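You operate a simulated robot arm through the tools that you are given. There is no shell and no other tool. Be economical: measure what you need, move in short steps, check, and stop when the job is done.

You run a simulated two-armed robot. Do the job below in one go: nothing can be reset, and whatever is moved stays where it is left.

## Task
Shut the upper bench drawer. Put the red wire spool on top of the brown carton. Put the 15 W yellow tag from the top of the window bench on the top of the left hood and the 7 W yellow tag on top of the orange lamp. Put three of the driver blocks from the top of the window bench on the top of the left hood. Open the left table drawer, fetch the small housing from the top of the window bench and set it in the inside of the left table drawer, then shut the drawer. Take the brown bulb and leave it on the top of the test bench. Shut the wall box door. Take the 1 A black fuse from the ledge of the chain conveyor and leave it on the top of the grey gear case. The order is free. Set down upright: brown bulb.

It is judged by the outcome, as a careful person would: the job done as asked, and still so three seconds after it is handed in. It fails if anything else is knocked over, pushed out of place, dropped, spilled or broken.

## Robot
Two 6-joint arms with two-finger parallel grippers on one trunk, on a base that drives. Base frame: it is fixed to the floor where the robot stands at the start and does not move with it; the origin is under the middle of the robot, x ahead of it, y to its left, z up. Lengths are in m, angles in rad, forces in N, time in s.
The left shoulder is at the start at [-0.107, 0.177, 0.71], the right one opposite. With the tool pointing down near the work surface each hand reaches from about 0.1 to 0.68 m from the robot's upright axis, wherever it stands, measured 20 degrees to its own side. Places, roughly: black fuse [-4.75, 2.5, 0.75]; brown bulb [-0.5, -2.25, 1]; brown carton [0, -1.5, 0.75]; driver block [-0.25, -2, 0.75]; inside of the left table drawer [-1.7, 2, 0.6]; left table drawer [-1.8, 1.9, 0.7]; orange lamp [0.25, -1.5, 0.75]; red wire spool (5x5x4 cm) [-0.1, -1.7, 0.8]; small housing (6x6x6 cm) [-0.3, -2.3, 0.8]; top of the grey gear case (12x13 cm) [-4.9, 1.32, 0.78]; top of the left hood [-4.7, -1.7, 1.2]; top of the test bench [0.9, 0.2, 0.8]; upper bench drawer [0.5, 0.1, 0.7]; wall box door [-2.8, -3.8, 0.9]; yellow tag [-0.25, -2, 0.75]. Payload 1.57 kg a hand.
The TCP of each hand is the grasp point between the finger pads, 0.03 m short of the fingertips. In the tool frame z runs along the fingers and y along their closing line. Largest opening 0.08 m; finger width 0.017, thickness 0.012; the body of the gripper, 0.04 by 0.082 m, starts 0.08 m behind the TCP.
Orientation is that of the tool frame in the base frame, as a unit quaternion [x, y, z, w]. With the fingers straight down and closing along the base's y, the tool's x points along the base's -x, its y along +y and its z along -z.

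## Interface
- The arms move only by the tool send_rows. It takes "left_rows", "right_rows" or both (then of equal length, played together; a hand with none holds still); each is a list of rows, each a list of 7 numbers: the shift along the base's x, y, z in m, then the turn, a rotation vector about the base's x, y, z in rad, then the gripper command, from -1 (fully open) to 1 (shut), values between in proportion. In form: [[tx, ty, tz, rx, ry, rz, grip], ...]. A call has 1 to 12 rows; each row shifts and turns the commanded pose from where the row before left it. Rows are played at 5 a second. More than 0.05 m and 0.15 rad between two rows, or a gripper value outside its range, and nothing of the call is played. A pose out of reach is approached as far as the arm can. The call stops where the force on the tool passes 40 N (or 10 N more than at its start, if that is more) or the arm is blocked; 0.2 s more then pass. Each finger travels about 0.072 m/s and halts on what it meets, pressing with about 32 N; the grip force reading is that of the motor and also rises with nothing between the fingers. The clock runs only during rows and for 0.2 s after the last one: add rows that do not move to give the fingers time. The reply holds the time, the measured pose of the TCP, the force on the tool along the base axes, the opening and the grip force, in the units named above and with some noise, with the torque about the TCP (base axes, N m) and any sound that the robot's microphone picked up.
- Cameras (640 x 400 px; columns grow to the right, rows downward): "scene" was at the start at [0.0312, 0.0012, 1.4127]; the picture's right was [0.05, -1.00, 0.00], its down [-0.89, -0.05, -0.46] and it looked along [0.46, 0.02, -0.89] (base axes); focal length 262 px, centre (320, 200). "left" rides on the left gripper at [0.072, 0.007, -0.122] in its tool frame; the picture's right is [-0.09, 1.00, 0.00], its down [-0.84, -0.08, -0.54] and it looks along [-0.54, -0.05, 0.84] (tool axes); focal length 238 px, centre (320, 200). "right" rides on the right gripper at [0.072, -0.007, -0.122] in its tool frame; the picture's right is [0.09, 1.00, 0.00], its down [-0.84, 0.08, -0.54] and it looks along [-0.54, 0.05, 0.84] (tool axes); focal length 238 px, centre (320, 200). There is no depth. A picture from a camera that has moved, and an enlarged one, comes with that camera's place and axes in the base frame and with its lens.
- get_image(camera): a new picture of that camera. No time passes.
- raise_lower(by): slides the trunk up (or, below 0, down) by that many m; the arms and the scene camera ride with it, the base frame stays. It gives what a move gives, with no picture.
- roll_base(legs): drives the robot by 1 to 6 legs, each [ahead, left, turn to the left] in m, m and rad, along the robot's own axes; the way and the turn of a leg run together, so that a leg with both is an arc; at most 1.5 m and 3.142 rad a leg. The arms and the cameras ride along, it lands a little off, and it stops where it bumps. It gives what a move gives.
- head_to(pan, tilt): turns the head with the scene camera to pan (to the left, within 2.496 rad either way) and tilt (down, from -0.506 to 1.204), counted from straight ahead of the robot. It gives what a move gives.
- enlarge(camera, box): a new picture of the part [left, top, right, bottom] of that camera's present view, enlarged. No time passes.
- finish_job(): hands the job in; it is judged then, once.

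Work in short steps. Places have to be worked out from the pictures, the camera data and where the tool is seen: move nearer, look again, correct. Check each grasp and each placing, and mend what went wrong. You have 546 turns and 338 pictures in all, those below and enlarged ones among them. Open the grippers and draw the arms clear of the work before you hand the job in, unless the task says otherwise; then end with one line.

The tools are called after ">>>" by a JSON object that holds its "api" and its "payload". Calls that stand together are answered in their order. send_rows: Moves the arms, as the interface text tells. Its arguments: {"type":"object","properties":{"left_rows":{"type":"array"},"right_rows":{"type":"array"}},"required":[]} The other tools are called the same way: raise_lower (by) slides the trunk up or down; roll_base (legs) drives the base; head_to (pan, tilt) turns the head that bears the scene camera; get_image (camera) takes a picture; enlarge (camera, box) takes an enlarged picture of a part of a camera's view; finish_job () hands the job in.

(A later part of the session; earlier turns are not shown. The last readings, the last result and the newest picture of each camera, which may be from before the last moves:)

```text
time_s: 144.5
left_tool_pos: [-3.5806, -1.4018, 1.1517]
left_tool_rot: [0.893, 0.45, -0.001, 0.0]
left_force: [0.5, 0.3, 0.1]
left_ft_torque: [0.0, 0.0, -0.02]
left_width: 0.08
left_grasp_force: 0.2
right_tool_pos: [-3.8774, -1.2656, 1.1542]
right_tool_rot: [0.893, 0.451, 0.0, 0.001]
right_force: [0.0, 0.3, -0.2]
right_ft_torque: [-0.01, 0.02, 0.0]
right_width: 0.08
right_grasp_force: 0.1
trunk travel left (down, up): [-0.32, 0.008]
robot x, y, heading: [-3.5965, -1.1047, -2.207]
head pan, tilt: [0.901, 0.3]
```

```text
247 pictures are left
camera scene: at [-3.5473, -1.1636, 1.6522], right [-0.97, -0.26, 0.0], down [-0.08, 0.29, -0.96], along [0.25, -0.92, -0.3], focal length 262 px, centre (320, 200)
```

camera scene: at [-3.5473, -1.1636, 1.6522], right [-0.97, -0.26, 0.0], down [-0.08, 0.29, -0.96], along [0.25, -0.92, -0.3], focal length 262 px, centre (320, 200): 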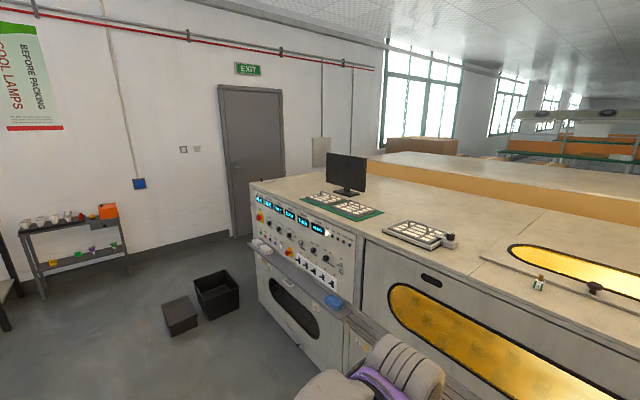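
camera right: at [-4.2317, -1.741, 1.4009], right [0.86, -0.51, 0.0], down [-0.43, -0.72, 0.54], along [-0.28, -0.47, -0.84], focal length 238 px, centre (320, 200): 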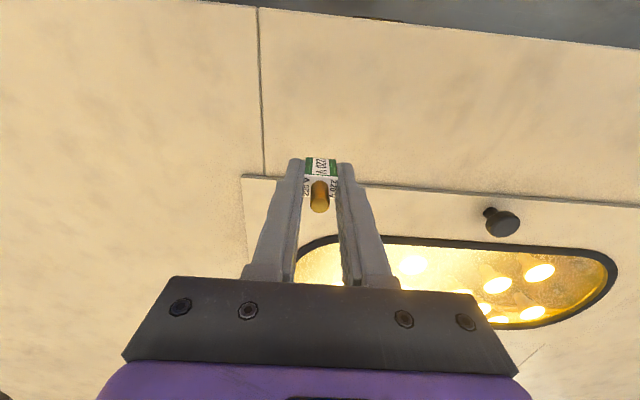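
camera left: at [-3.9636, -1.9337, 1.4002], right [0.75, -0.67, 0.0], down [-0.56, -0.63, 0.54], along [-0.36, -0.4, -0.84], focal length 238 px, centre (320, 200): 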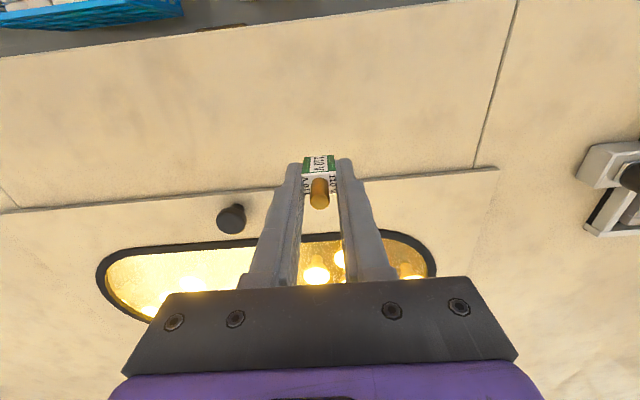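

The wall box near (-2.8,-3.8) is probably mounted at the machine's left end. I drive round to see that end from the bench side.

>>> {"api": "roll_base", "payload": {"legs": [[0, 0, 1.82], [1.2, 0, 0], [1.18, 0, 0]]}}

>>> {"api": "head_to", "payload": {"pan": -1.84, "tilt": 0.3}}

>>> {"api": "get_image", "payload": {"camera": "scene"}}

```text
time_s: 160.4
left_tool_pos: [-1.1194, -1.8541, 1.1493]
left_tool_rot: [0.178, 0.984, 0.0, 0.0]
left_force: [0.6, -0.8, 0.4]
left_ft_torque: [0.01, 0.0, 0.01]
left_width: 0.0802
left_grasp_force: 0.1
right_tool_pos: [-1.1681, -2.1771, 1.153]
right_tool_rot: [0.175, 0.985, 0.0, 0.002]
right_force: [0.0, -0.8, 0.0]
right_ft_torque: [0.01, -0.02, -0.01]
right_width: 0.0799
right_grasp_force: 0.0
trunk travel left (down, up): [-0.32, 0.008]
robot x, y, heading: [-1.3968, -1.952, -0.363]
head pan, tilt: [0.901, 0.3]
```

```text
time_s: 162.9
left_tool_pos: [-1.1198, -1.8534, 1.1507]
left_tool_rot: [0.178, 0.984, 0.0, 0.0]
left_force: [0.1, -0.4, -0.5]
left_ft_torque: [-0.02, -0.01, -0.01]
left_width: 0.0801
left_grasp_force: 0.1
right_tool_pos: [-1.1676, -2.1776, 1.1535]
right_tool_rot: [0.175, 0.985, 0.0, 0.001]
right_force: [0.3, 0.4, 1.3]
right_ft_torque: [-0.01, -0.03, 0.02]
right_width: 0.0801
right_grasp_force: 0.0
trunk travel left (down, up): [-0.32, 0.008]
robot x, y, heading: [-1.3989, -1.9545, -0.358]
head pan, tilt: [-1.84, 0.3]
```

```text
246 pictures are left
camera scene: at [-1.4932, -2.0145, 1.6522], right [-0.81, 0.59, 0.0], down [0.17, 0.24, -0.96], along [-0.56, -0.77, -0.3], focal length 262 px, centre (320, 200)
```

scene: 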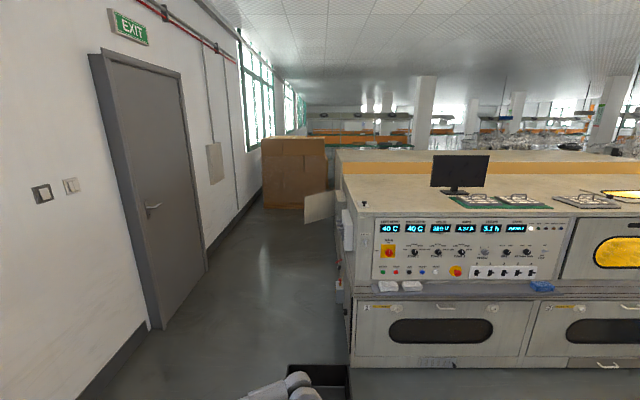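

The open door of the box on the machine's end is visible. I drive into the aisle between machine and wall.

>>> {"api": "roll_base", "payload": {"legs": [[0.34, -0.711, 0], [0, 0, -1.87], [0.85, 0, 0]]}}

>>> {"api": "head_to", "payload": {"pan": -0.5, "tilt": 0.5}}

>>> {"api": "get_image", "payload": {"camera": "scene"}}

```text
time_s: 178.3
left_tool_pos: [-1.8237, -3.7315, 1.1508]
left_tool_rot: [0.894, 0.448, 0.001, 0.0]
left_force: [0.3, 0.1, -0.5]
left_ft_torque: [-0.04, 0.04, -0.02]
left_width: 0.0798
left_grasp_force: 0.0
right_tool_pos: [-2.1202, -3.5943, 1.1524]
right_tool_rot: [0.893, 0.45, 0.0, 0.001]
right_force: [0.9, 0.7, -0.6]
right_ft_torque: [0.0, 0.06, -0.01]
right_width: 0.0799
right_grasp_force: 0.0
trunk travel left (down, up): [-0.32, 0.008]
robot x, y, heading: [-1.837, -3.4352, -2.213]
head pan, tilt: [-1.84, 0.3]
```

```text
time_s: 179.8
left_tool_pos: [-1.8229, -3.732, 1.1499]
left_tool_rot: [0.894, 0.448, 0.0, 0.001]
left_force: [-0.5, 0.1, -0.5]
left_ft_torque: [-0.01, 0.05, 0.01]
left_width: 0.08
left_grasp_force: 0.1
right_tool_pos: [-2.12, -3.5944, 1.1535]
right_tool_rot: [0.893, 0.45, 0.0, 0.001]
right_force: [-0.1, -1.1, -0.2]
right_ft_torque: [0.0, 0.0, 0.01]
right_width: 0.0798
right_grasp_force: 0.1
trunk travel left (down, up): [-0.32, 0.008]
robot x, y, heading: [-1.8384, -3.4385, -2.208]
head pan, tilt: [-0.499, 0.499]
```

```text
245 pictures are left
camera scene: at [-1.8957, -3.4416, 1.6338], right [-0.42, 0.91, 0.0], down [0.44, 0.2, -0.88], along [-0.8, -0.36, -0.48], focal length 262 px, centre (320, 200)
```

scene: 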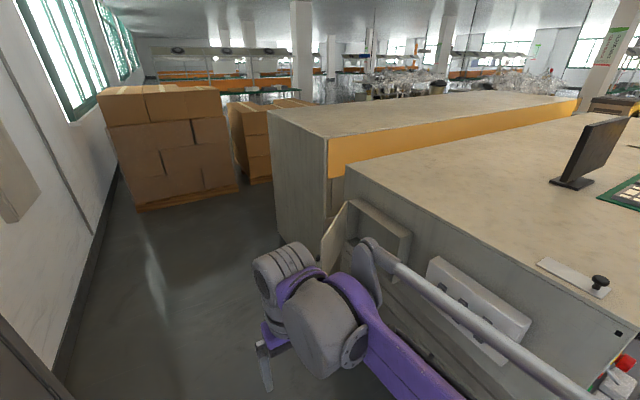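

The box on the machine end has its door hinged on the far side, standing open. I drive past to face it squarely.

>>> {"api": "roll_base", "payload": {"legs": [[0.88, 0.06, 0], [0, 0, -1.59]]}}

>>> {"api": "head_to", "payload": {"pan": 0, "tilt": 0.75}}

>>> {"api": "get_image", "payload": {"camera": "scene"}}

```text
time_s: 188.3
left_tool_pos: [-2.6148, -4.1939, 1.1506]
left_tool_rot: [0.949, -0.315, 0.0, 0.0]
left_force: [0.2, 1.0, -0.2]
left_ft_torque: [0.0, -0.02, -0.02]
left_width: 0.0799
left_grasp_force: 0.0
right_tool_pos: [-2.48, -3.8971, 1.1534]
right_tool_rot: [0.95, -0.312, -0.002, 0.001]
right_force: [-0.7, 0.1, -0.3]
right_ft_torque: [-0.02, 0.03, -0.02]
right_width: 0.0801
right_grasp_force: 0.0
trunk travel left (down, up): [-0.32, 0.008]
robot x, y, heading: [-2.3202, -4.1765, 2.504]
head pan, tilt: [-0.499, 0.499]
```

```text
time_s: 189.2
left_tool_pos: [-2.6155, -4.1956, 1.1509]
left_tool_rot: [0.949, -0.314, 0.001, 0.0]
left_force: [-0.5, -0.3, 0.5]
left_ft_torque: [-0.01, -0.01, 0.01]
left_width: 0.0799
left_grasp_force: 0.0
right_tool_pos: [-2.4784, -3.8976, 1.154]
right_tool_rot: [0.95, -0.312, -0.001, 0.0]
right_force: [0.2, 0.3, 0.1]
right_ft_torque: [-0.02, 0.01, 0.0]
right_width: 0.0798
right_grasp_force: 0.2
trunk travel left (down, up): [-0.32, 0.008]
robot x, y, heading: [-2.3192, -4.177, 2.505]
head pan, tilt: [0.0, 0.75]
```

```text
244 pictures are left
camera scene: at [-2.3507, -4.1562, 1.6118], right [0.6, 0.8, 0.0], down [0.55, -0.41, -0.73], along [-0.59, 0.44, -0.68], focal length 262 px, centre (320, 200)
```

scene: 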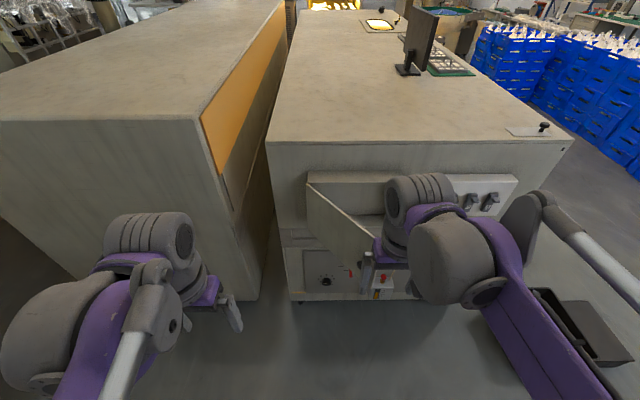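

The door is hinged left and stands roughly half open toward me. I move the right hand aside to see its outer edge.

>>> {"api": "send_rows", "payload": {"right_rows": [[0.024, 0.032, 0, 0, 0, 0, -1], [0.024, 0.032, 0, 0, 0, 0, -1], [0.024, 0.032, 0, 0, 0, 0, -1], [0.024, 0.032, 0, 0, 0, 0, -1]]}}

>>> {"api": "enlarge", "payload": {"camera": "scene", "box": [240, 120, 560, 320]}}

>>> {"api": "get_image", "payload": {"camera": "left"}}

```text
time_s: 190.2
left_tool_pos: [-2.6145, -4.194, 1.1506]
left_tool_rot: [0.949, -0.314, 0.0, 0.001]
left_force: [0.3, 0.3, -0.1]
left_ft_torque: [0.03, -0.03, 0.0]
left_width: 0.0799
left_grasp_force: 0.1
right_tool_pos: [-2.3843, -3.7683, 1.1548]
right_tool_rot: [0.95, -0.311, -0.001, 0.001]
right_force: [0.1, 0.2, -0.2]
right_ft_torque: [-0.02, -0.01, -0.01]
right_width: 0.0801
right_grasp_force: 0.1
trunk travel left (down, up): [-0.32, 0.008]
robot x, y, heading: [-2.3198, -4.1768, 2.496]
head pan, tilt: [0.0, 0.75]
```

```text
2.00 times, centred on (400, 220) of scene
camera zoom: at [-2.3506, -4.1553, 1.6118], right [0.6, 0.8, 0.0], down [0.55, -0.41, -0.73], along [-0.59, 0.44, -0.68], focal length 524 px, centre (160, 160)
```

zoom: 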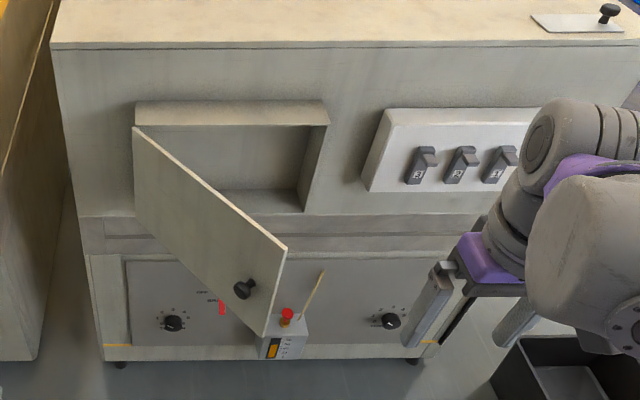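

```text
242 pictures are left
camera left: at [-2.5618, -4.2425, 1.2723], right [-0.67, -0.74, 0.0], down [-0.62, 0.56, 0.54], along [-0.4, 0.36, -0.84], focal length 238 px, centre (320, 200)
```

left: 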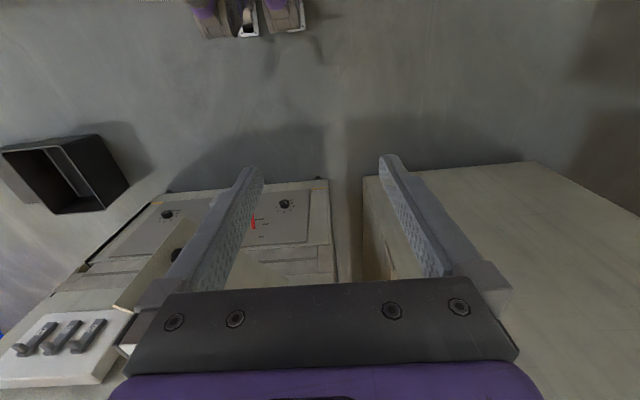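

Door: hinge ≈(-3.03,-3.71), about 0.38 wide, ~50° open, top z≈0.955. I close the right gripper, bring it left/in front of the door face and lower it, then drive nearer.

>>> {"api": "send_rows", "payload": {"right_rows": [[-0.0393, -0.0178, 0, 0, 0, 0, 1], [-0.0393, -0.0178, 0, 0, 0, 0, 1], [-0.0393, -0.0178, 0, 0, 0, 0, 1], [-0.0393, -0.0178, 0, 0, 0, 0, 1], [-0.0393, -0.0178, 0, 0, 0, 0, 1], [0, 0, -0.045, 0, 0, 0, 1], [0, 0, -0.045, 0, 0, 0, 1], [0, 0, -0.045, 0, 0, 0, 1], [0, 0, -0.045, 0, 0, 0, 1], [0, 0, -0.045, 0, 0, 0, 1], [0, 0, -0.045, 0, 0, 0, 1]]}}

>>> {"api": "get_image", "payload": {"camera": "scene"}}

```text
time_s: 192.6
left_tool_pos: [-2.6168, -4.1945, 1.151]
left_tool_rot: [0.95, -0.314, 0.0, 0.0]
left_force: [-0.1, 0.0, -0.4]
left_ft_torque: [-0.01, -0.03, 0.0]
left_width: 0.0798
left_grasp_force: 0.0
right_tool_pos: [-2.5792, -3.8549, 0.8808]
right_tool_rot: [0.95, -0.312, -0.001, 0.0]
right_force: [-0.6, -0.5, 0.2]
right_ft_torque: [0.01, 0.01, 0.01]
right_width: 0.0
right_grasp_force: 21.4
trunk travel left (down, up): [-0.32, 0.008]
robot x, y, heading: [-2.3223, -4.177, 2.501]
head pan, tilt: [0.0, 0.75]
```

```text
241 pictures are left
camera scene: at [-2.3516, -4.1556, 1.6118], right [0.6, 0.8, 0.0], down [0.55, -0.41, -0.73], along [-0.59, 0.44, -0.68], focal length 262 px, centre (320, 200)
```

scene: 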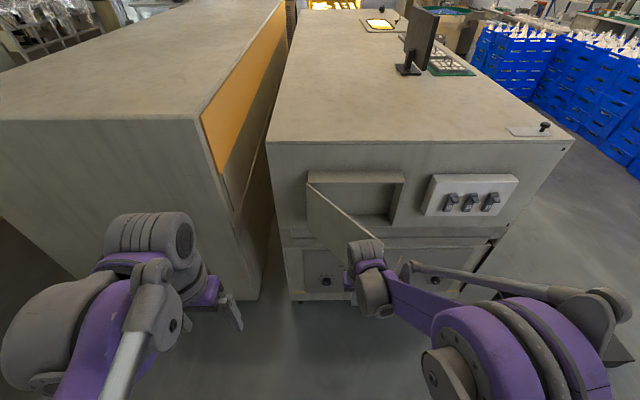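

Hand is left and in front of the door face. I drive forward 0.2.

>>> {"api": "roll_base", "payload": {"legs": [[0.2, 0, 0]]}}

>>> {"api": "get_image", "payload": {"camera": "scene"}}

>>> {"api": "get_image", "payload": {"camera": "right"}}

```text
time_s: 194.2
left_tool_pos: [-2.7731, -4.0782, 1.1498]
left_tool_rot: [0.949, -0.314, 0.0, -0.001]
left_force: [0.3, 0.8, 0.5]
left_ft_torque: [-0.01, 0.02, -0.03]
left_width: 0.0801
left_grasp_force: 0.1
right_tool_pos: [-2.7372, -3.7382, 0.8825]
right_tool_rot: [0.95, -0.311, -0.002, 0.001]
right_force: [0.0, 0.5, 0.3]
right_ft_torque: [0.02, 0.0, 0.0]
right_width: 0.0
right_grasp_force: 21.3
trunk travel left (down, up): [-0.32, 0.008]
robot x, y, heading: [-2.4762, -4.0628, 2.506]
head pan, tilt: [0.0, 0.75]
```

```text
240 pictures are left
camera scene: at [-2.5088, -4.0388, 1.6116], right [0.6, 0.8, 0.0], down [0.55, -0.41, -0.73], along [-0.59, 0.44, -0.68], focal length 262 px, centre (320, 200)
```

scene: 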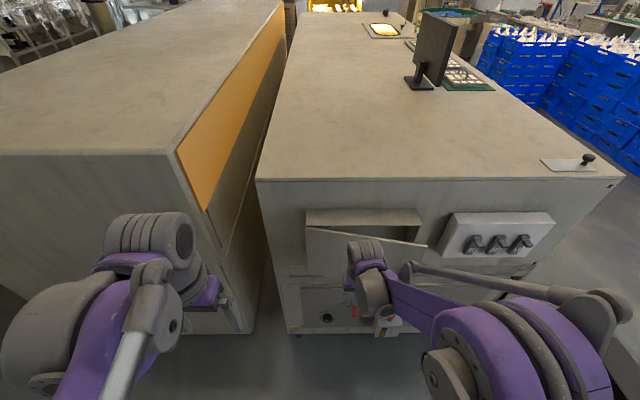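

```text
239 pictures are left
camera right: at [-2.6747, -3.7764, 1.0021], right [-0.51, -0.86, 0.0], down [-0.72, 0.43, 0.54], along [-0.47, 0.28, -0.84], focal length 238 px, centre (320, 200)
```

right: 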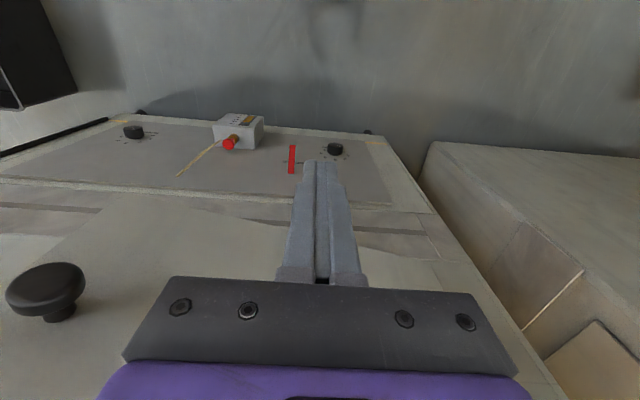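

Driving already swung the door most of the way. I push the hand forward and somewhat right to finish.

>>> {"api": "send_rows", "payload": {"right_rows": [[0.012, 0.016, 0, 0, 0, 0, 1], [0.012, 0.016, 0, 0, 0, 0, 1], [-0.012, 0.009, 0, 0, 0, 0, 1], [-0.012, 0.009, 0, 0, 0, 0, 1], [-0.012, 0.009, 0, 0, 0, 0, 1], [-0.012, 0.009, 0, 0, 0, 0, 1], [-0.012, 0.009, 0, 0, 0, 0, 1], [-0.012, 0.009, 0, 0, 0, 0, 1]]}}

>>> {"api": "get_image", "payload": {"camera": "scene"}}

```text
time_s: 196.0
left_tool_pos: [-2.7749, -4.0773, 1.1501]
left_tool_rot: [0.95, -0.314, 0.0, 0.0]
left_force: [-0.4, 1.0, 0.7]
left_ft_torque: [-0.01, 0.02, -0.02]
left_width: 0.0799
left_grasp_force: 0.1
right_tool_pos: [-2.7854, -3.6521, 0.8817]
right_tool_rot: [0.95, -0.311, -0.001, 0.0]
right_force: [0.4, -0.2, 0.2]
right_ft_torque: [0.02, -0.02, -0.01]
right_width: 0.0002
right_grasp_force: 21.5
trunk travel left (down, up): [-0.32, 0.008]
robot x, y, heading: [-2.4778, -4.0606, 2.503]
head pan, tilt: [0.0, 0.75]
```

```text
238 pictures are left
camera scene: at [-2.5097, -4.0381, 1.6118], right [0.6, 0.8, 0.0], down [0.55, -0.41, -0.73], along [-0.59, 0.44, -0.68], focal length 262 px, centre (320, 200)
```

scene: 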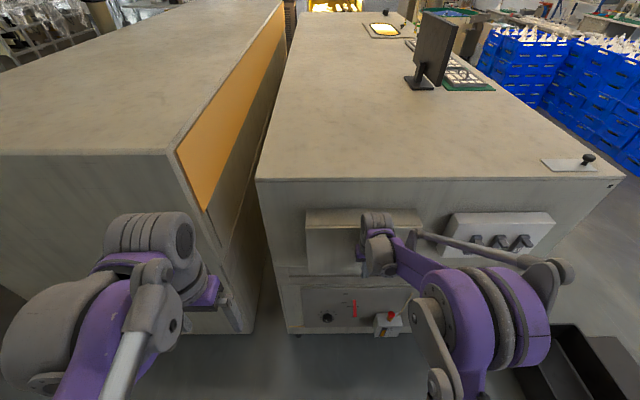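

The door looks nearly flush. I keep pushing until the force rises.

>>> {"api": "send_rows", "payload": {"right_rows": [[-0.008, 0.006, 0, 0, 0, 0, 1], [-0.008, 0.006, 0, 0, 0, 0, 1], [-0.008, 0.006, 0, 0, 0, 0, 1], [-0.008, 0.006, 0, 0, 0, 0, 1], [-0.008, 0.006, 0, 0, 0, 0, 1], [-0.008, 0.006, 0, 0, 0, 0, 1], [-0.008, 0.006, 0, 0, 0, 0, 1]]}}

>>> {"api": "enlarge", "payload": {"camera": "scene", "box": [270, 180, 510, 330]}}

>>> {"api": "get_image", "payload": {"camera": "right"}}

```text
time_s: 196.5
left_tool_pos: [-2.7715, -4.0787, 1.1515]
left_tool_rot: [0.95, -0.313, 0.0, -0.001]
left_force: [-0.9, -0.2, -0.1]
left_ft_torque: [0.0, -0.01, -0.01]
left_width: 0.08
left_grasp_force: 0.1
right_tool_pos: [-2.7884, -3.65, 0.8827]
right_tool_rot: [0.95, -0.311, 0.004, 0.001]
right_force: [22.8, -17.7, 0.9]
right_ft_torque: [1.98, 2.71, 0.19]
right_width: 0.0002
right_grasp_force: 21.5
trunk travel left (down, up): [-0.32, 0.008]
robot x, y, heading: [-2.4788, -4.0606, 2.503]
head pan, tilt: [0.0, 0.75]
stopped in row 2 (right hand): the force on the tool passed its limit at 46 N (the readings are from after the stop); the commanded pose is now the measured one
```

```text
2.67 times, centred on (390, 255) of scene
camera zoom: at [-2.5068, -4.0404, 1.6119], right [0.6, 0.8, 0.0], down [0.55, -0.41, -0.73], along [-0.59, 0.44, -0.68], focal length 699 px, centre (133, 53)
```

zoom: 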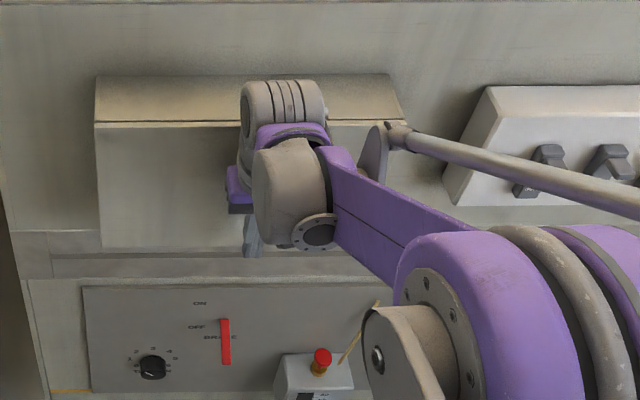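

```text
236 pictures are left
camera right: at [-2.7268, -3.6867, 1.0041], right [-0.51, -0.86, 0.0], down [-0.72, 0.43, 0.54], along [-0.46, 0.27, -0.84], focal length 238 px, centre (320, 200)
```

right: 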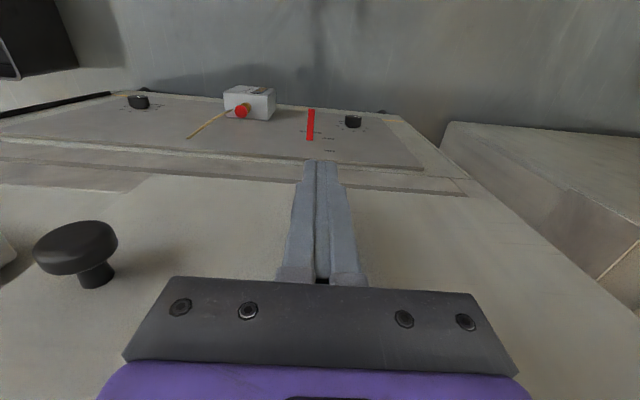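

It stopped with contact on the gripper body at z≈1.0 and the door looks flush with its frame. I withdraw the hand and check.

>>> {"api": "send_rows", "payload": {"right_rows": [[0.024, -0.018, 0, 0, 0, 0, 1], [0.024, -0.018, 0, 0, 0, 0, 1], [0.024, -0.018, 0.03, 0, 0, 0, 1], [0, 0, 0.04, 0, 0, 0, 0], [0, 0, 0.04, 0, 0, 0, -1], [0, 0, 0.04, 0, 0, 0, -1], [0, 0, 0.04, 0, 0, 0, -1], [0.024, 0.032, 0.04, 0, 0, 0, -1], [0.024, 0.032, 0.02, 0, 0, 0, -1]]}}

>>> {"api": "enlarge", "payload": {"camera": "scene", "box": [270, 180, 510, 330]}}

```text
refused: row 8 steps farther than a row can; nothing moved
```

```text
2.67 times, centred on (390, 255) of scene
camera zoom: at [-2.5068, -4.0404, 1.6119], right [0.6, 0.8, 0.0], down [0.55, -0.41, -0.73], along [-0.59, 0.44, -0.68], focal length 699 px, centre (133, 53)
```

zoom: 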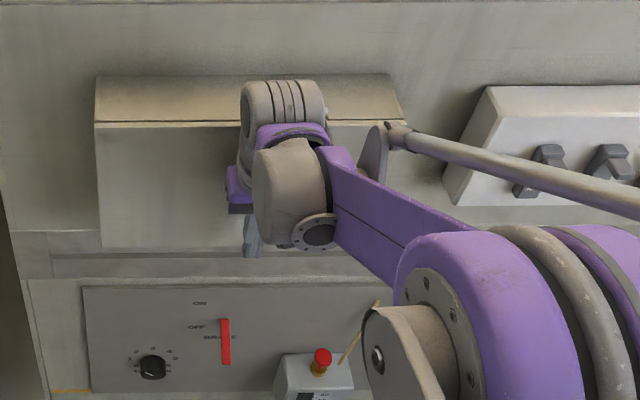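

One row was too long; I resend with smaller steps.

>>> {"api": "send_rows", "payload": {"right_rows": [[0.024, -0.018, 0, 0, 0, 0, 1], [0.024, -0.018, 0, 0, 0, 0, 1], [0.024, -0.018, 0.03, 0, 0, 0, 1], [0, 0, 0.04, 0, 0, 0, 0], [0, 0, 0.04, 0, 0, 0, -1], [0, 0, 0.04, 0, 0, 0, -1], [0, 0, 0.04, 0, 0, 0, -1], [0.018, 0.024, 0.03, 0, 0, 0, -1], [0.018, 0.024, 0.02, 0, 0, 0, -1], [0.018, 0.024, 0.0, 0, 0, 0, -1]]}}

>>> {"api": "enlarge", "payload": {"camera": "scene", "box": [270, 180, 510, 330]}}

```text
time_s: 198.7
left_tool_pos: [-2.774, -4.077, 1.1513]
left_tool_rot: [0.949, -0.314, -0.001, 0.001]
left_force: [0.8, 1.0, -0.1]
left_ft_torque: [0.02, -0.04, 0.01]
left_width: 0.0799
left_grasp_force: 0.1
right_tool_pos: [-2.6657, -3.6306, 1.1188]
right_tool_rot: [0.95, -0.311, 0.002, 0.002]
right_force: [0.3, 0.6, -0.2]
right_ft_torque: [0.01, -0.02, -0.02]
right_width: 0.0798
right_grasp_force: 0.0
trunk travel left (down, up): [-0.32, 0.008]
robot x, y, heading: [-2.4777, -4.0588, 2.502]
head pan, tilt: [0.0, 0.75]
```

```text
2.67 times, centred on (390, 255) of scene
camera zoom: at [-2.5087, -4.038, 1.6118], right [0.6, 0.8, 0.0], down [0.55, -0.41, -0.73], along [-0.59, 0.44, -0.68], focal length 699 px, centre (133, 53)
```

zoom: 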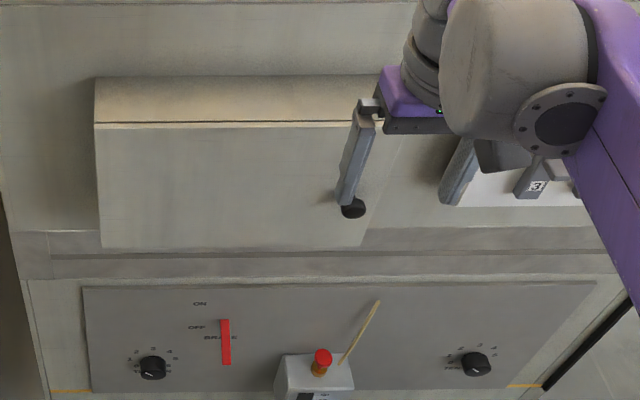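

It looks shut; I zoom the top seam on the right side to be certain.

>>> {"api": "enlarge", "payload": {"camera": "scene", "box": [300, 195, 420, 275]}}

```text
5.00 times, centred on (360, 235) of scene
camera zoom: at [-2.5087, -4.038, 1.6118], right [0.6, 0.8, 0.0], down [0.55, -0.41, -0.73], along [-0.59, 0.44, -0.68], focal length 1311 px, centre (120, 25)
```

zoom: 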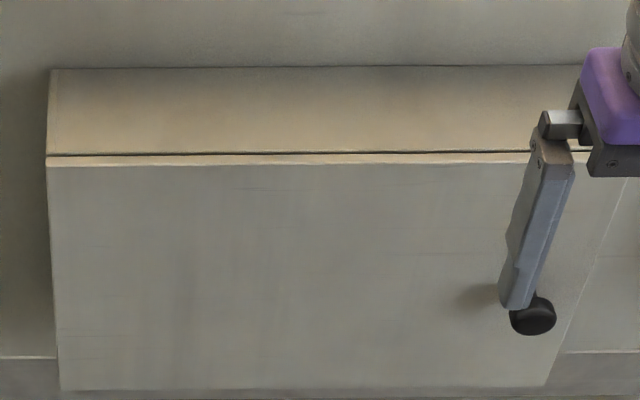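

The seam is uniform: door shut. I now back out and drive back along the aisle towards the far end of the window bench.

>>> {"api": "roll_base", "payload": {"legs": [[-0.12, 0, 0], [0, 0, -1.588], [1.3, 0, 0], [0.45, 0, 0]]}}

>>> {"api": "head_to", "payload": {"pan": -0.5, "tilt": 0.5}}

>>> {"api": "get_image", "payload": {"camera": "scene"}}

```text
time_s: 212.2
left_tool_pos: [-1.365, -2.4247, 1.1499]
left_tool_rot: [-0.453, 0.892, 0.0, 0.0]
left_force: [0.6, -0.4, -0.4]
left_ft_torque: [-0.02, 0.04, 0.01]
left_width: 0.0801
left_grasp_force: 0.0
right_tool_pos: [-0.9189, -2.529, 1.1187]
right_tool_rot: [-0.455, 0.89, -0.001, -0.003]
right_force: [0.1, 0.1, -1.6]
right_ft_torque: [0.02, 0.02, 0.01]
right_width: 0.0802
right_grasp_force: 0.0
trunk travel left (down, up): [-0.32, 0.008]
robot x, y, heading: [-1.3483, -2.7217, 0.936]
head pan, tilt: [0.0, 0.75]
```

```text
time_s: 213.1
left_tool_pos: [-1.3639, -2.4249, 1.1503]
left_tool_rot: [-0.453, 0.892, 0.0, 0.0]
left_force: [0.2, -0.2, -0.9]
left_ft_torque: [-0.01, 0.0, -0.03]
left_width: 0.08
left_grasp_force: 0.2
right_tool_pos: [-0.9194, -2.5294, 1.1205]
right_tool_rot: [-0.455, 0.891, -0.001, -0.003]
right_force: [0.2, 0.4, 0.9]
right_ft_torque: [0.0, 0.0, 0.0]
right_width: 0.0798
right_grasp_force: 0.0
trunk travel left (down, up): [-0.32, 0.008]
robot x, y, heading: [-1.3423, -2.7248, 0.936]
head pan, tilt: [-0.499, 0.499]
```

```text
232 pictures are left
camera scene: at [-1.288, -2.7189, 1.6337], right [0.43, -0.9, 0.0], down [-0.43, -0.2, -0.88], along [0.79, 0.37, -0.48], focal length 262 px, centre (320, 200)
```

scene: 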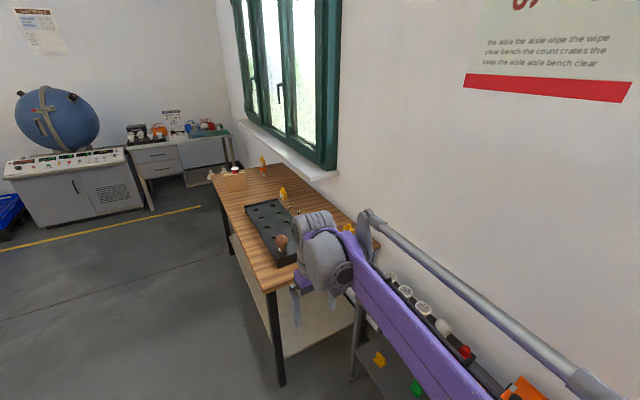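

The rack stands along the wall past the bench end. I drive alongside the bench front and turn to face the far half of the bench.

>>> {"api": "roll_base", "payload": {"legs": [[0.1, 0.1, 0], [0.9, 0, 0], [0, 0, -1.556]]}}

>>> {"api": "head_to", "payload": {"pan": 0, "tilt": 0.75}}

>>> {"api": "get_image", "payload": {"camera": "scene"}}

>>> {"api": "get_image", "payload": {"camera": "right"}}

```text
time_s: 222.8
left_tool_pos: [-0.5339, -1.8167, 1.1509]
left_tool_rot: [0.299, 0.954, 0.0, 0.0]
left_force: [0.3, 0.3, 0.2]
left_ft_torque: [-0.01, -0.01, -0.04]
left_width: 0.08
left_grasp_force: 0.1
right_tool_pos: [-0.6275, -2.2657, 1.1202]
right_tool_rot: [0.295, 0.955, 0.002, -0.002]
right_force: [0.6, -1.7, -0.9]
right_ft_torque: [0.02, 0.01, -0.02]
right_width: 0.0798
right_grasp_force: 0.0
trunk travel left (down, up): [-0.32, 0.008]
robot x, y, heading: [-0.829, -1.8438, -0.608]
head pan, tilt: [-0.499, 0.499]
```

```text
time_s: 223.7
left_tool_pos: [-0.5327, -1.817, 1.1499]
left_tool_rot: [0.298, 0.954, 0.0, 0.001]
left_force: [0.7, 0.6, 0.3]
left_ft_torque: [-0.02, -0.01, -0.03]
left_width: 0.0802
left_grasp_force: 0.1
right_tool_pos: [-0.6266, -2.2645, 1.1204]
right_tool_rot: [0.296, 0.955, 0.001, -0.003]
right_force: [1.0, -0.6, -0.1]
right_ft_torque: [0.01, 0.01, 0.0]
right_width: 0.08
right_grasp_force: 0.1
trunk travel left (down, up): [-0.32, 0.008]
robot x, y, heading: [-0.8264, -1.8441, -0.607]
head pan, tilt: [0.0, 0.75]
```

```text
231 pictures are left
camera scene: at [-0.7956, -1.8682, 1.6118], right [-0.57, -0.82, 0.0], down [-0.56, 0.39, -0.73], along [0.6, -0.42, -0.68], focal length 262 px, centre (320, 200)
```

scene: 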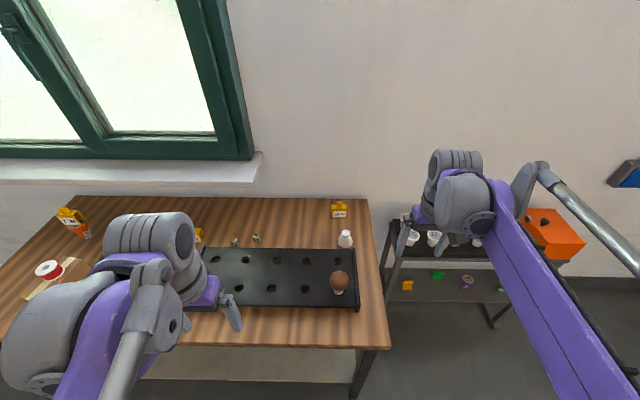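

```text
230 pictures are left
camera right: at [-0.6891, -2.2317, 1.2416], right [0.49, 0.87, 0.0], down [0.74, -0.41, 0.54], along [0.47, -0.26, -0.84], focal length 238 px, centre (320, 200)
```

right: 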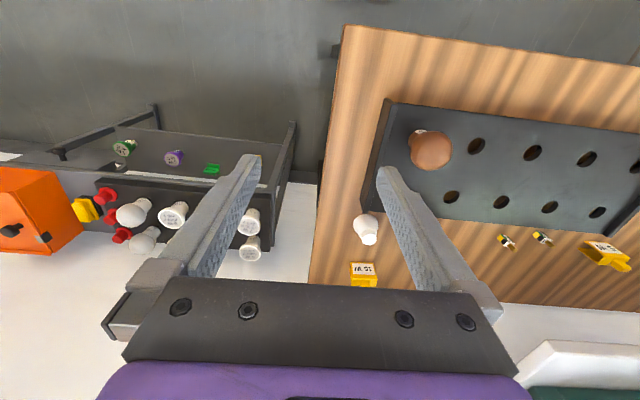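

Objects located: third/fourth driver blocks ~0.38 m in, housing 0.36, 15 W tag 0.51. First, a driver block with the left hand: I go close to the bench.

>>> {"api": "roll_base", "payload": {"legs": [[0, 0.1, 0], [0.065, 0, 0]]}}

>>> {"api": "enlarge", "payload": {"camera": "scene", "box": [200, 190, 360, 290]}}

>>> {"api": "get_image", "payload": {"camera": "left"}}

```text
time_s: 225.9
left_tool_pos: [-0.4241, -1.7695, 1.1489]
left_tool_rot: [0.3, 0.954, 0.0, 0.0]
left_force: [0.1, 0.5, 0.3]
left_ft_torque: [-0.01, 0.02, 0.01]
left_width: 0.0802
left_grasp_force: 0.0
right_tool_pos: [-0.5189, -2.2204, 1.1191]
right_tool_rot: [0.296, 0.955, 0.001, -0.003]
right_force: [-0.1, 0.5, -0.3]
right_ft_torque: [0.04, 0.01, 0.0]
right_width: 0.0801
right_grasp_force: 0.1
trunk travel left (down, up): [-0.32, 0.008]
robot x, y, heading: [-0.7189, -1.7968, -0.606]
head pan, tilt: [0.0, 0.75]
```

```text
4.00 times, centred on (280, 240) of scene
camera zoom: at [-0.6866, -1.822, 1.6114], right [-0.57, -0.82, 0.0], down [-0.56, 0.39, -0.73], along [0.6, -0.42, -0.68], focal length 1049 px, centre (480, 40)
```

zoom: 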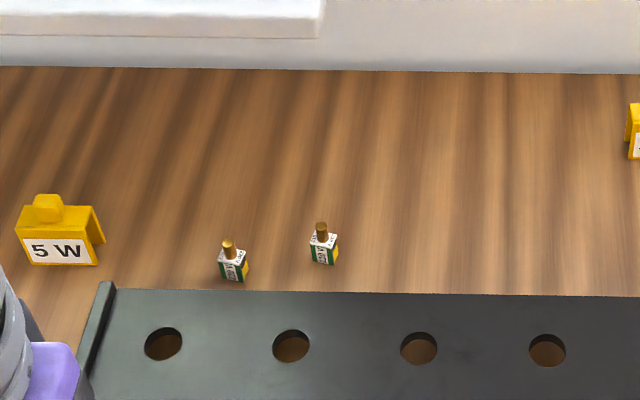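

```text
228 pictures are left
camera left: at [-0.4805, -1.7241, 1.2716], right [0.64, 0.76, 0.0], down [0.64, -0.54, 0.54], along [0.41, -0.35, -0.84], focal length 238 px, centre (320, 200)
```

left: 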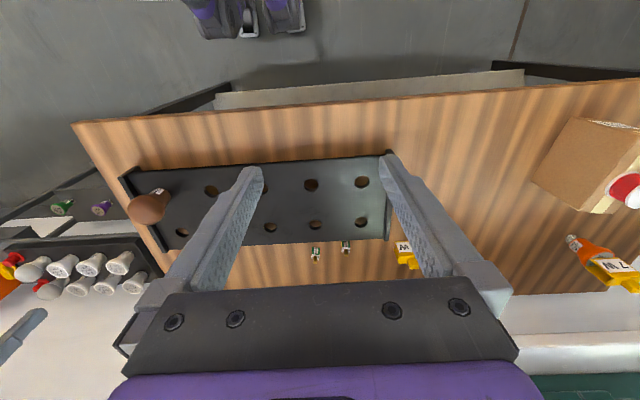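

Right-hand one of the pair is at (-0.133,-2.035). I bring the left hand over it, descending to 0.95.

>>> {"api": "send_rows", "payload": {"left_rows": [[0.0291, -0.02655, -0.02, 0, 0, 0, -1], [0.0291, -0.02655, -0.02, 0, 0, 0, -1], [0.0291, -0.02655, -0.02, 0, 0, 0, -1], [0.0291, -0.02655, -0.02, 0, 0, 0, -1], [0.0291, -0.02655, -0.02, 0, 0, 0, -1], [0.0291, -0.02655, -0.02, 0, 0, 0, -1], [0.0291, -0.02655, -0.02, 0, 0, 0, -1], [0.0291, -0.02655, -0.02, 0, 0, 0, -1], [0.0291, -0.02655, -0.02, 0, 0, 0, -1], [0.0291, -0.02655, -0.02, 0, 0, 0, -1], [0, 0, 0, 0, 0, 0, -0.5]]}}

>>> {"api": "get_image", "payload": {"camera": "left"}}

```text
time_s: 228.3
left_tool_pos: [-0.1349, -2.038, 0.9507]
left_tool_rot: [0.3, 0.954, 0.0, 0.0]
left_force: [-0.6, 0.2, 0.0]
left_ft_torque: [0.01, -0.01, -0.02]
left_width: 0.0598
left_grasp_force: 0.0
right_tool_pos: [-0.5188, -2.22, 1.1207]
right_tool_rot: [0.295, 0.955, 0.001, -0.001]
right_force: [0.8, -0.4, 0.1]
right_ft_torque: [-0.01, -0.02, -0.02]
right_width: 0.08
right_grasp_force: 0.1
trunk travel left (down, up): [-0.32, 0.008]
robot x, y, heading: [-0.7167, -1.8001, -0.61]
head pan, tilt: [0.0, 0.75]
```

```text
227 pictures are left
camera left: at [-0.1894, -1.9918, 1.0723], right [0.64, 0.76, 0.0], down [0.64, -0.54, 0.54], along [0.41, -0.35, -0.84], focal length 238 px, centre (320, 200)
```

left: 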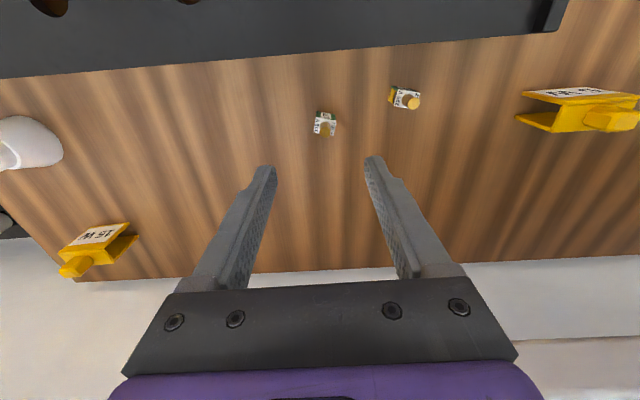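

Centred within 6 mm. I correct, descend and grasp.

>>> {"api": "send_rows", "payload": {"left_rows": [[0.001, 0.005, -0.03, 0, 0, 0, -0.2], [0, 0, -0.03, 0, 0, 0, -0.2], [0, 0, -0.03, 0, 0, 0, -0.2], [0, 0, -0.02, 0, 0, 0, -0.2], [0, 0, -0.004, 0, 0, 0, -0.2], [0, 0, 0, 0, 0, 0, -0.2]]}}

>>> {"api": "get_image", "payload": {"camera": "left"}}

```text
time_s: 229.7
left_tool_pos: [-0.1307, -2.0323, 0.8354]
left_tool_rot: [0.301, 0.954, -0.001, 0.0]
left_force: [0.3, 0.4, -0.6]
left_ft_torque: [-0.01, 0.01, -0.01]
left_width: 0.0481
left_grasp_force: 0.0
right_tool_pos: [-0.5173, -2.2201, 1.1202]
right_tool_rot: [0.296, 0.955, 0.002, -0.002]
right_force: [0.0, -1.6, -0.1]
right_ft_torque: [0.02, 0.03, -0.02]
right_width: 0.0798
right_grasp_force: 0.0
trunk travel left (down, up): [-0.32, 0.008]
robot x, y, heading: [-0.7185, -1.7952, -0.608]
head pan, tilt: [0.0, 0.75]
```

```text
226 pictures are left
camera left: at [-0.1872, -1.9855, 0.9567], right [0.64, 0.76, 0.0], down [0.64, -0.54, 0.54], along [0.41, -0.35, -0.84], focal length 238 px, centre (320, 200)
```

left: 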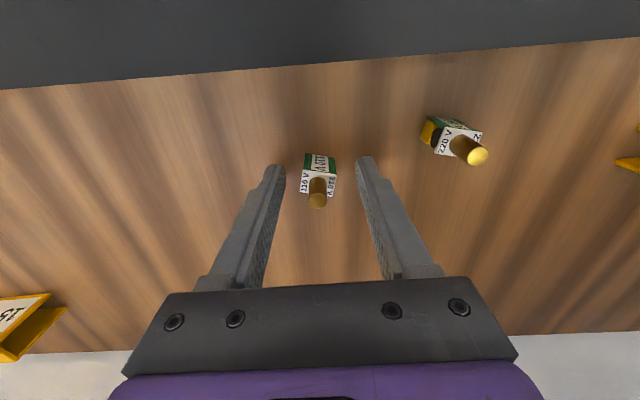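

Well placed. I close and lift slowly.

>>> {"api": "send_rows", "payload": {"left_rows": [[0, 0, 0, 0, 0, 0, 1], [0, 0, 0, 0, 0, 0, 1], [0, 0, 0, 0, 0, 0, 1], [0, 0, 0, 0, 0, 0, 1], [0, 0, 0.01, 0, 0, 0, 1], [0, 0, 0.02, 0, 0, 0, 1], [0, 0, 0.03, 0, 0, 0, 1], [0, 0, 0.03, 0, 0, 0, 1], [0, 0, 0.03, 0, 0, 0, 1], [0, 0, 0.03, 0, 0, 0, 1]]}}

>>> {"api": "send_rows", "payload": {"left_rows": [[-0.0291, 0.02655, 0.025, 0, 0, 0, 1], [-0.0291, 0.02655, 0.025, 0, 0, 0, 1], [-0.0291, 0.02655, 0.025, 0, 0, 0, 1], [-0.0291, 0.02655, 0.025, 0, 0, 0, 1], [-0.0291, 0.02655, 0.02, 0, 0, 0, 1], [-0.0291, 0.02655, 0.02, 0, 0, 0, 1], [-0.0291, 0.02655, 0.02, 0, 0, 0, 1], [-0.0291, 0.02655, 0, 0, 0, 0, 1], [-0.0291, 0.02655, 0, 0, 0, 0, 1], [-0.0291, 0.02655, 0, 0, 0, 0, 1]]}}

>>> {"api": "get_image", "payload": {"camera": "left"}}

```text
time_s: 231.9
left_tool_pos: [-0.1343, -2.0338, 0.987]
left_tool_rot: [0.299, 0.954, 0.0, 0.0]
left_force: [-0.4, -0.3, -0.1]
left_ft_torque: [0.01, -0.01, 0.0]
left_width: 0.0191
left_grasp_force: 31.7
right_tool_pos: [-0.5169, -2.2209, 1.1202]
right_tool_rot: [0.295, 0.955, 0.001, -0.003]
right_force: [0.4, 0.1, -1.1]
right_ft_torque: [0.0, 0.02, 0.03]
right_width: 0.08
right_grasp_force: 0.1
trunk travel left (down, up): [-0.32, 0.008]
robot x, y, heading: [-0.7144, -1.7929, -0.605]
head pan, tilt: [0.0, 0.75]
```

```text
time_s: 234.1
left_tool_pos: [-0.4249, -1.7659, 1.1458]
left_tool_rot: [0.3, 0.954, 0.0, 0.0]
left_force: [-0.6, 0.0, -0.1]
left_ft_torque: [-0.07, -0.01, 0.01]
left_width: 0.019
left_grasp_force: 32.1
right_tool_pos: [-0.5188, -2.2214, 1.1203]
right_tool_rot: [0.296, 0.955, 0.001, -0.003]
right_force: [-0.7, 0.5, -0.5]
right_ft_torque: [-0.02, -0.04, 0.01]
right_width: 0.0802
right_grasp_force: 0.0
trunk travel left (down, up): [-0.32, 0.008]
robot x, y, heading: [-0.717, -1.7962, -0.605]
head pan, tilt: [0.0, 0.75]
```

```text
225 pictures are left
camera left: at [-0.4805, -1.7192, 1.2674], right [0.64, 0.76, 0.0], down [0.64, -0.54, 0.54], along [0.41, -0.35, -0.84], focal length 238 px, centre (320, 200)
```

left: 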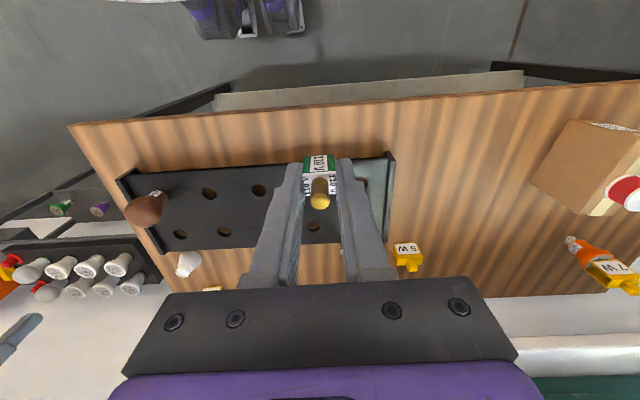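

Held. Now for the 15 W tag: I back off, move past the bench corner and turn to face along the short end.

>>> {"api": "roll_base", "payload": {"legs": [[-0.2, 0, 0], [0, -0.75, 0], [0, 0, 0.955]]}}

>>> {"api": "head_to", "payload": {"pan": -0.2, "tilt": 0.7}}

>>> {"api": "get_image", "payload": {"camera": "scene"}}

```text
time_s: 244.8
left_tool_pos: [-1.1709, -2.0529, 1.1462]
left_tool_rot: [-0.167, 0.986, 0.0, 0.0]
left_force: [-0.6, -0.5, 0.9]
left_ft_torque: [-0.01, 0.02, -0.01]
left_width: 0.0191
left_grasp_force: 31.9
right_tool_pos: [-0.859, -2.3963, 1.1205]
right_tool_rot: [-0.169, 0.986, 0.0, -0.003]
right_force: [0.4, -0.6, -0.7]
right_ft_torque: [0.0, -0.02, -0.01]
right_width: 0.08
right_grasp_force: 0.0
trunk travel left (down, up): [-0.32, 0.008]
robot x, y, heading: [-1.3151, -2.3089, 0.328]
head pan, tilt: [0.0, 0.75]
```

```text
time_s: 245.5
left_tool_pos: [-1.1697, -2.0528, 1.1466]
left_tool_rot: [-0.166, 0.986, -0.001, 0.001]
left_force: [-0.2, 0.5, -0.2]
left_ft_torque: [0.01, -0.05, 0.0]
left_width: 0.0192
left_grasp_force: 31.7
right_tool_pos: [-0.8583, -2.3962, 1.1201]
right_tool_rot: [-0.169, 0.986, 0.001, -0.003]
right_force: [-1.3, -0.3, -0.3]
right_ft_torque: [-0.02, 0.01, 0.01]
right_width: 0.08
right_grasp_force: 0.1
trunk travel left (down, up): [-0.32, 0.008]
robot x, y, heading: [-1.3185, -2.3069, 0.334]
head pan, tilt: [-0.201, 0.7]
```

```text
224 pictures are left
camera scene: at [-1.2748, -2.3157, 1.6161], right [0.13, -0.99, 0.0], down [-0.64, -0.09, -0.76], along [0.76, 0.1, -0.64], focal length 262 px, centre (320, 200)
```

scene: 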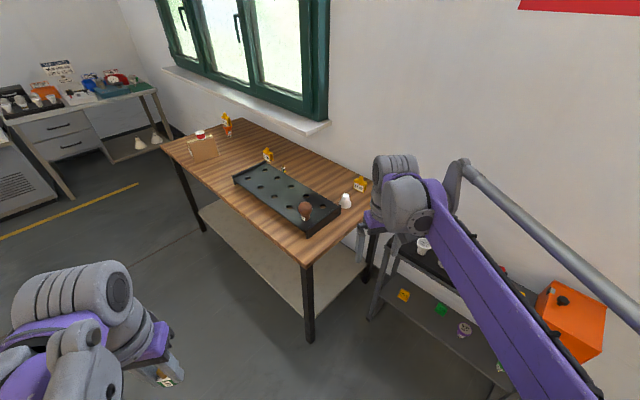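

The way is clear. I move in toward the corner position.

>>> {"api": "roll_base", "payload": {"legs": [[0, -0.289, 0], [0.38, 0, 0]]}}

>>> {"api": "head_to", "payload": {"pan": 0, "tilt": 0.8}}

>>> {"api": "get_image", "payload": {"camera": "scene"}}

>>> {"api": "get_image", "payload": {"camera": "right"}}

```text
time_s: 250.7
left_tool_pos: [-0.7157, -2.2036, 1.1441]
left_tool_rot: [-0.164, 0.986, 0.001, -0.001]
left_force: [0.0, 0.7, 0.0]
left_ft_torque: [-0.01, 0.02, 0.0]
left_width: 0.019
left_grasp_force: 31.7
right_tool_pos: [-0.4059, -2.548, 1.1186]
right_tool_rot: [-0.168, 0.986, 0.0, -0.003]
right_force: [0.1, 0.1, 0.0]
right_ft_torque: [-0.01, -0.01, 0.01]
right_width: 0.08
right_grasp_force: 0.1
trunk travel left (down, up): [-0.32, 0.008]
robot x, y, heading: [-0.8678, -2.4604, 0.331]
head pan, tilt: [-0.201, 0.7]
```

```text
time_s: 251.4
left_tool_pos: [-0.7143, -2.2029, 1.1459]
left_tool_rot: [-0.164, 0.986, -0.001, 0.0]
left_force: [0.0, -0.3, 0.0]
left_ft_torque: [0.01, -0.02, -0.02]
left_width: 0.0192
left_grasp_force: 32.1
right_tool_pos: [-0.406, -2.5485, 1.1202]
right_tool_rot: [-0.167, 0.986, 0.001, -0.003]
right_force: [0.0, 0.2, -1.7]
right_ft_torque: [-0.03, 0.03, 0.02]
right_width: 0.0802
right_grasp_force: 0.0
trunk travel left (down, up): [-0.32, 0.008]
robot x, y, heading: [-0.8657, -2.4634, 0.332]
head pan, tilt: [0.0, 0.799]
```

```text
223 pictures are left
camera scene: at [-0.8285, -2.4508, 1.6079], right [0.32, -0.95, 0.0], down [-0.68, -0.23, -0.7], along [0.66, 0.23, -0.72], focal length 262 px, centre (320, 200)
```

scene: 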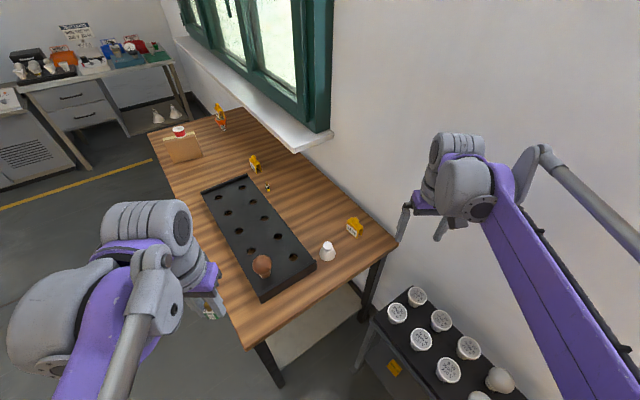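

```text
222 pictures are left
camera right: at [-0.469, -2.5786, 1.2416], right [-0.42, 0.91, 0.0], down [0.77, 0.35, 0.54], along [0.49, 0.22, -0.84], focal length 238 px, centre (320, 200)
```

right: 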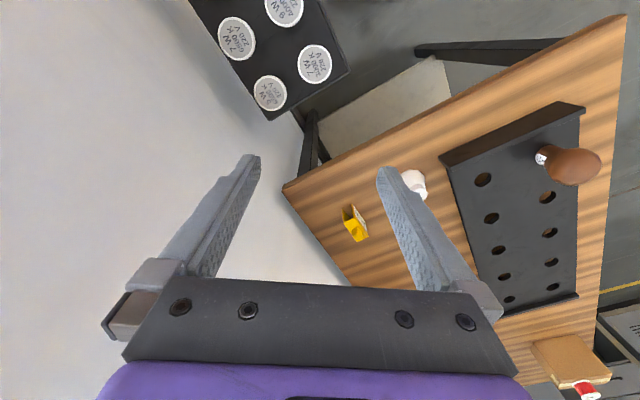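

I zoom to locate the 15 W tag's knob.

>>> {"api": "enlarge", "payload": {"camera": "scene", "box": [290, 190, 410, 265]}}

>>> {"api": "enlarge", "payload": {"camera": "right", "box": [300, 160, 460, 260]}}

```text
5.33 times, centred on (350, 228) of scene
camera zoom: at [-0.8285, -2.4508, 1.6079], right [0.32, -0.95, 0.0], down [-0.68, -0.23, -0.7], along [0.66, 0.23, -0.72], focal length 1399 px, centre (160, 53)
```

zoom: 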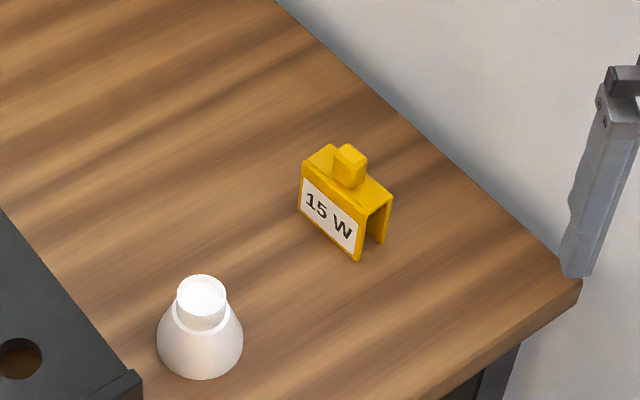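

```text
4.00 times, centred on (380, 210) of right
camera zoom: at [-0.469, -2.5786, 1.2416], right [-0.42, 0.91, 0.0], down [0.77, 0.35, 0.54], along [0.49, 0.22, -0.84], focal length 953 px, centre (80, 160)
```

zoom: 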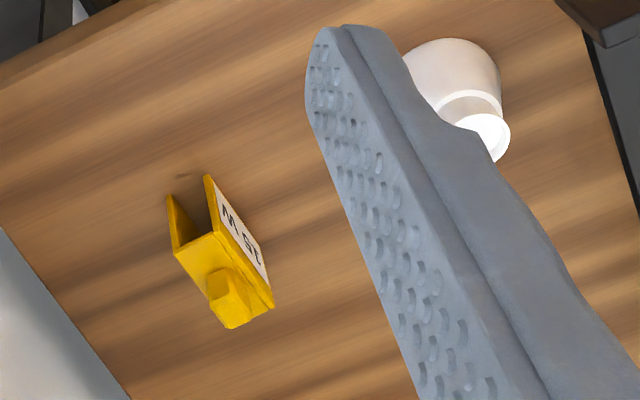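

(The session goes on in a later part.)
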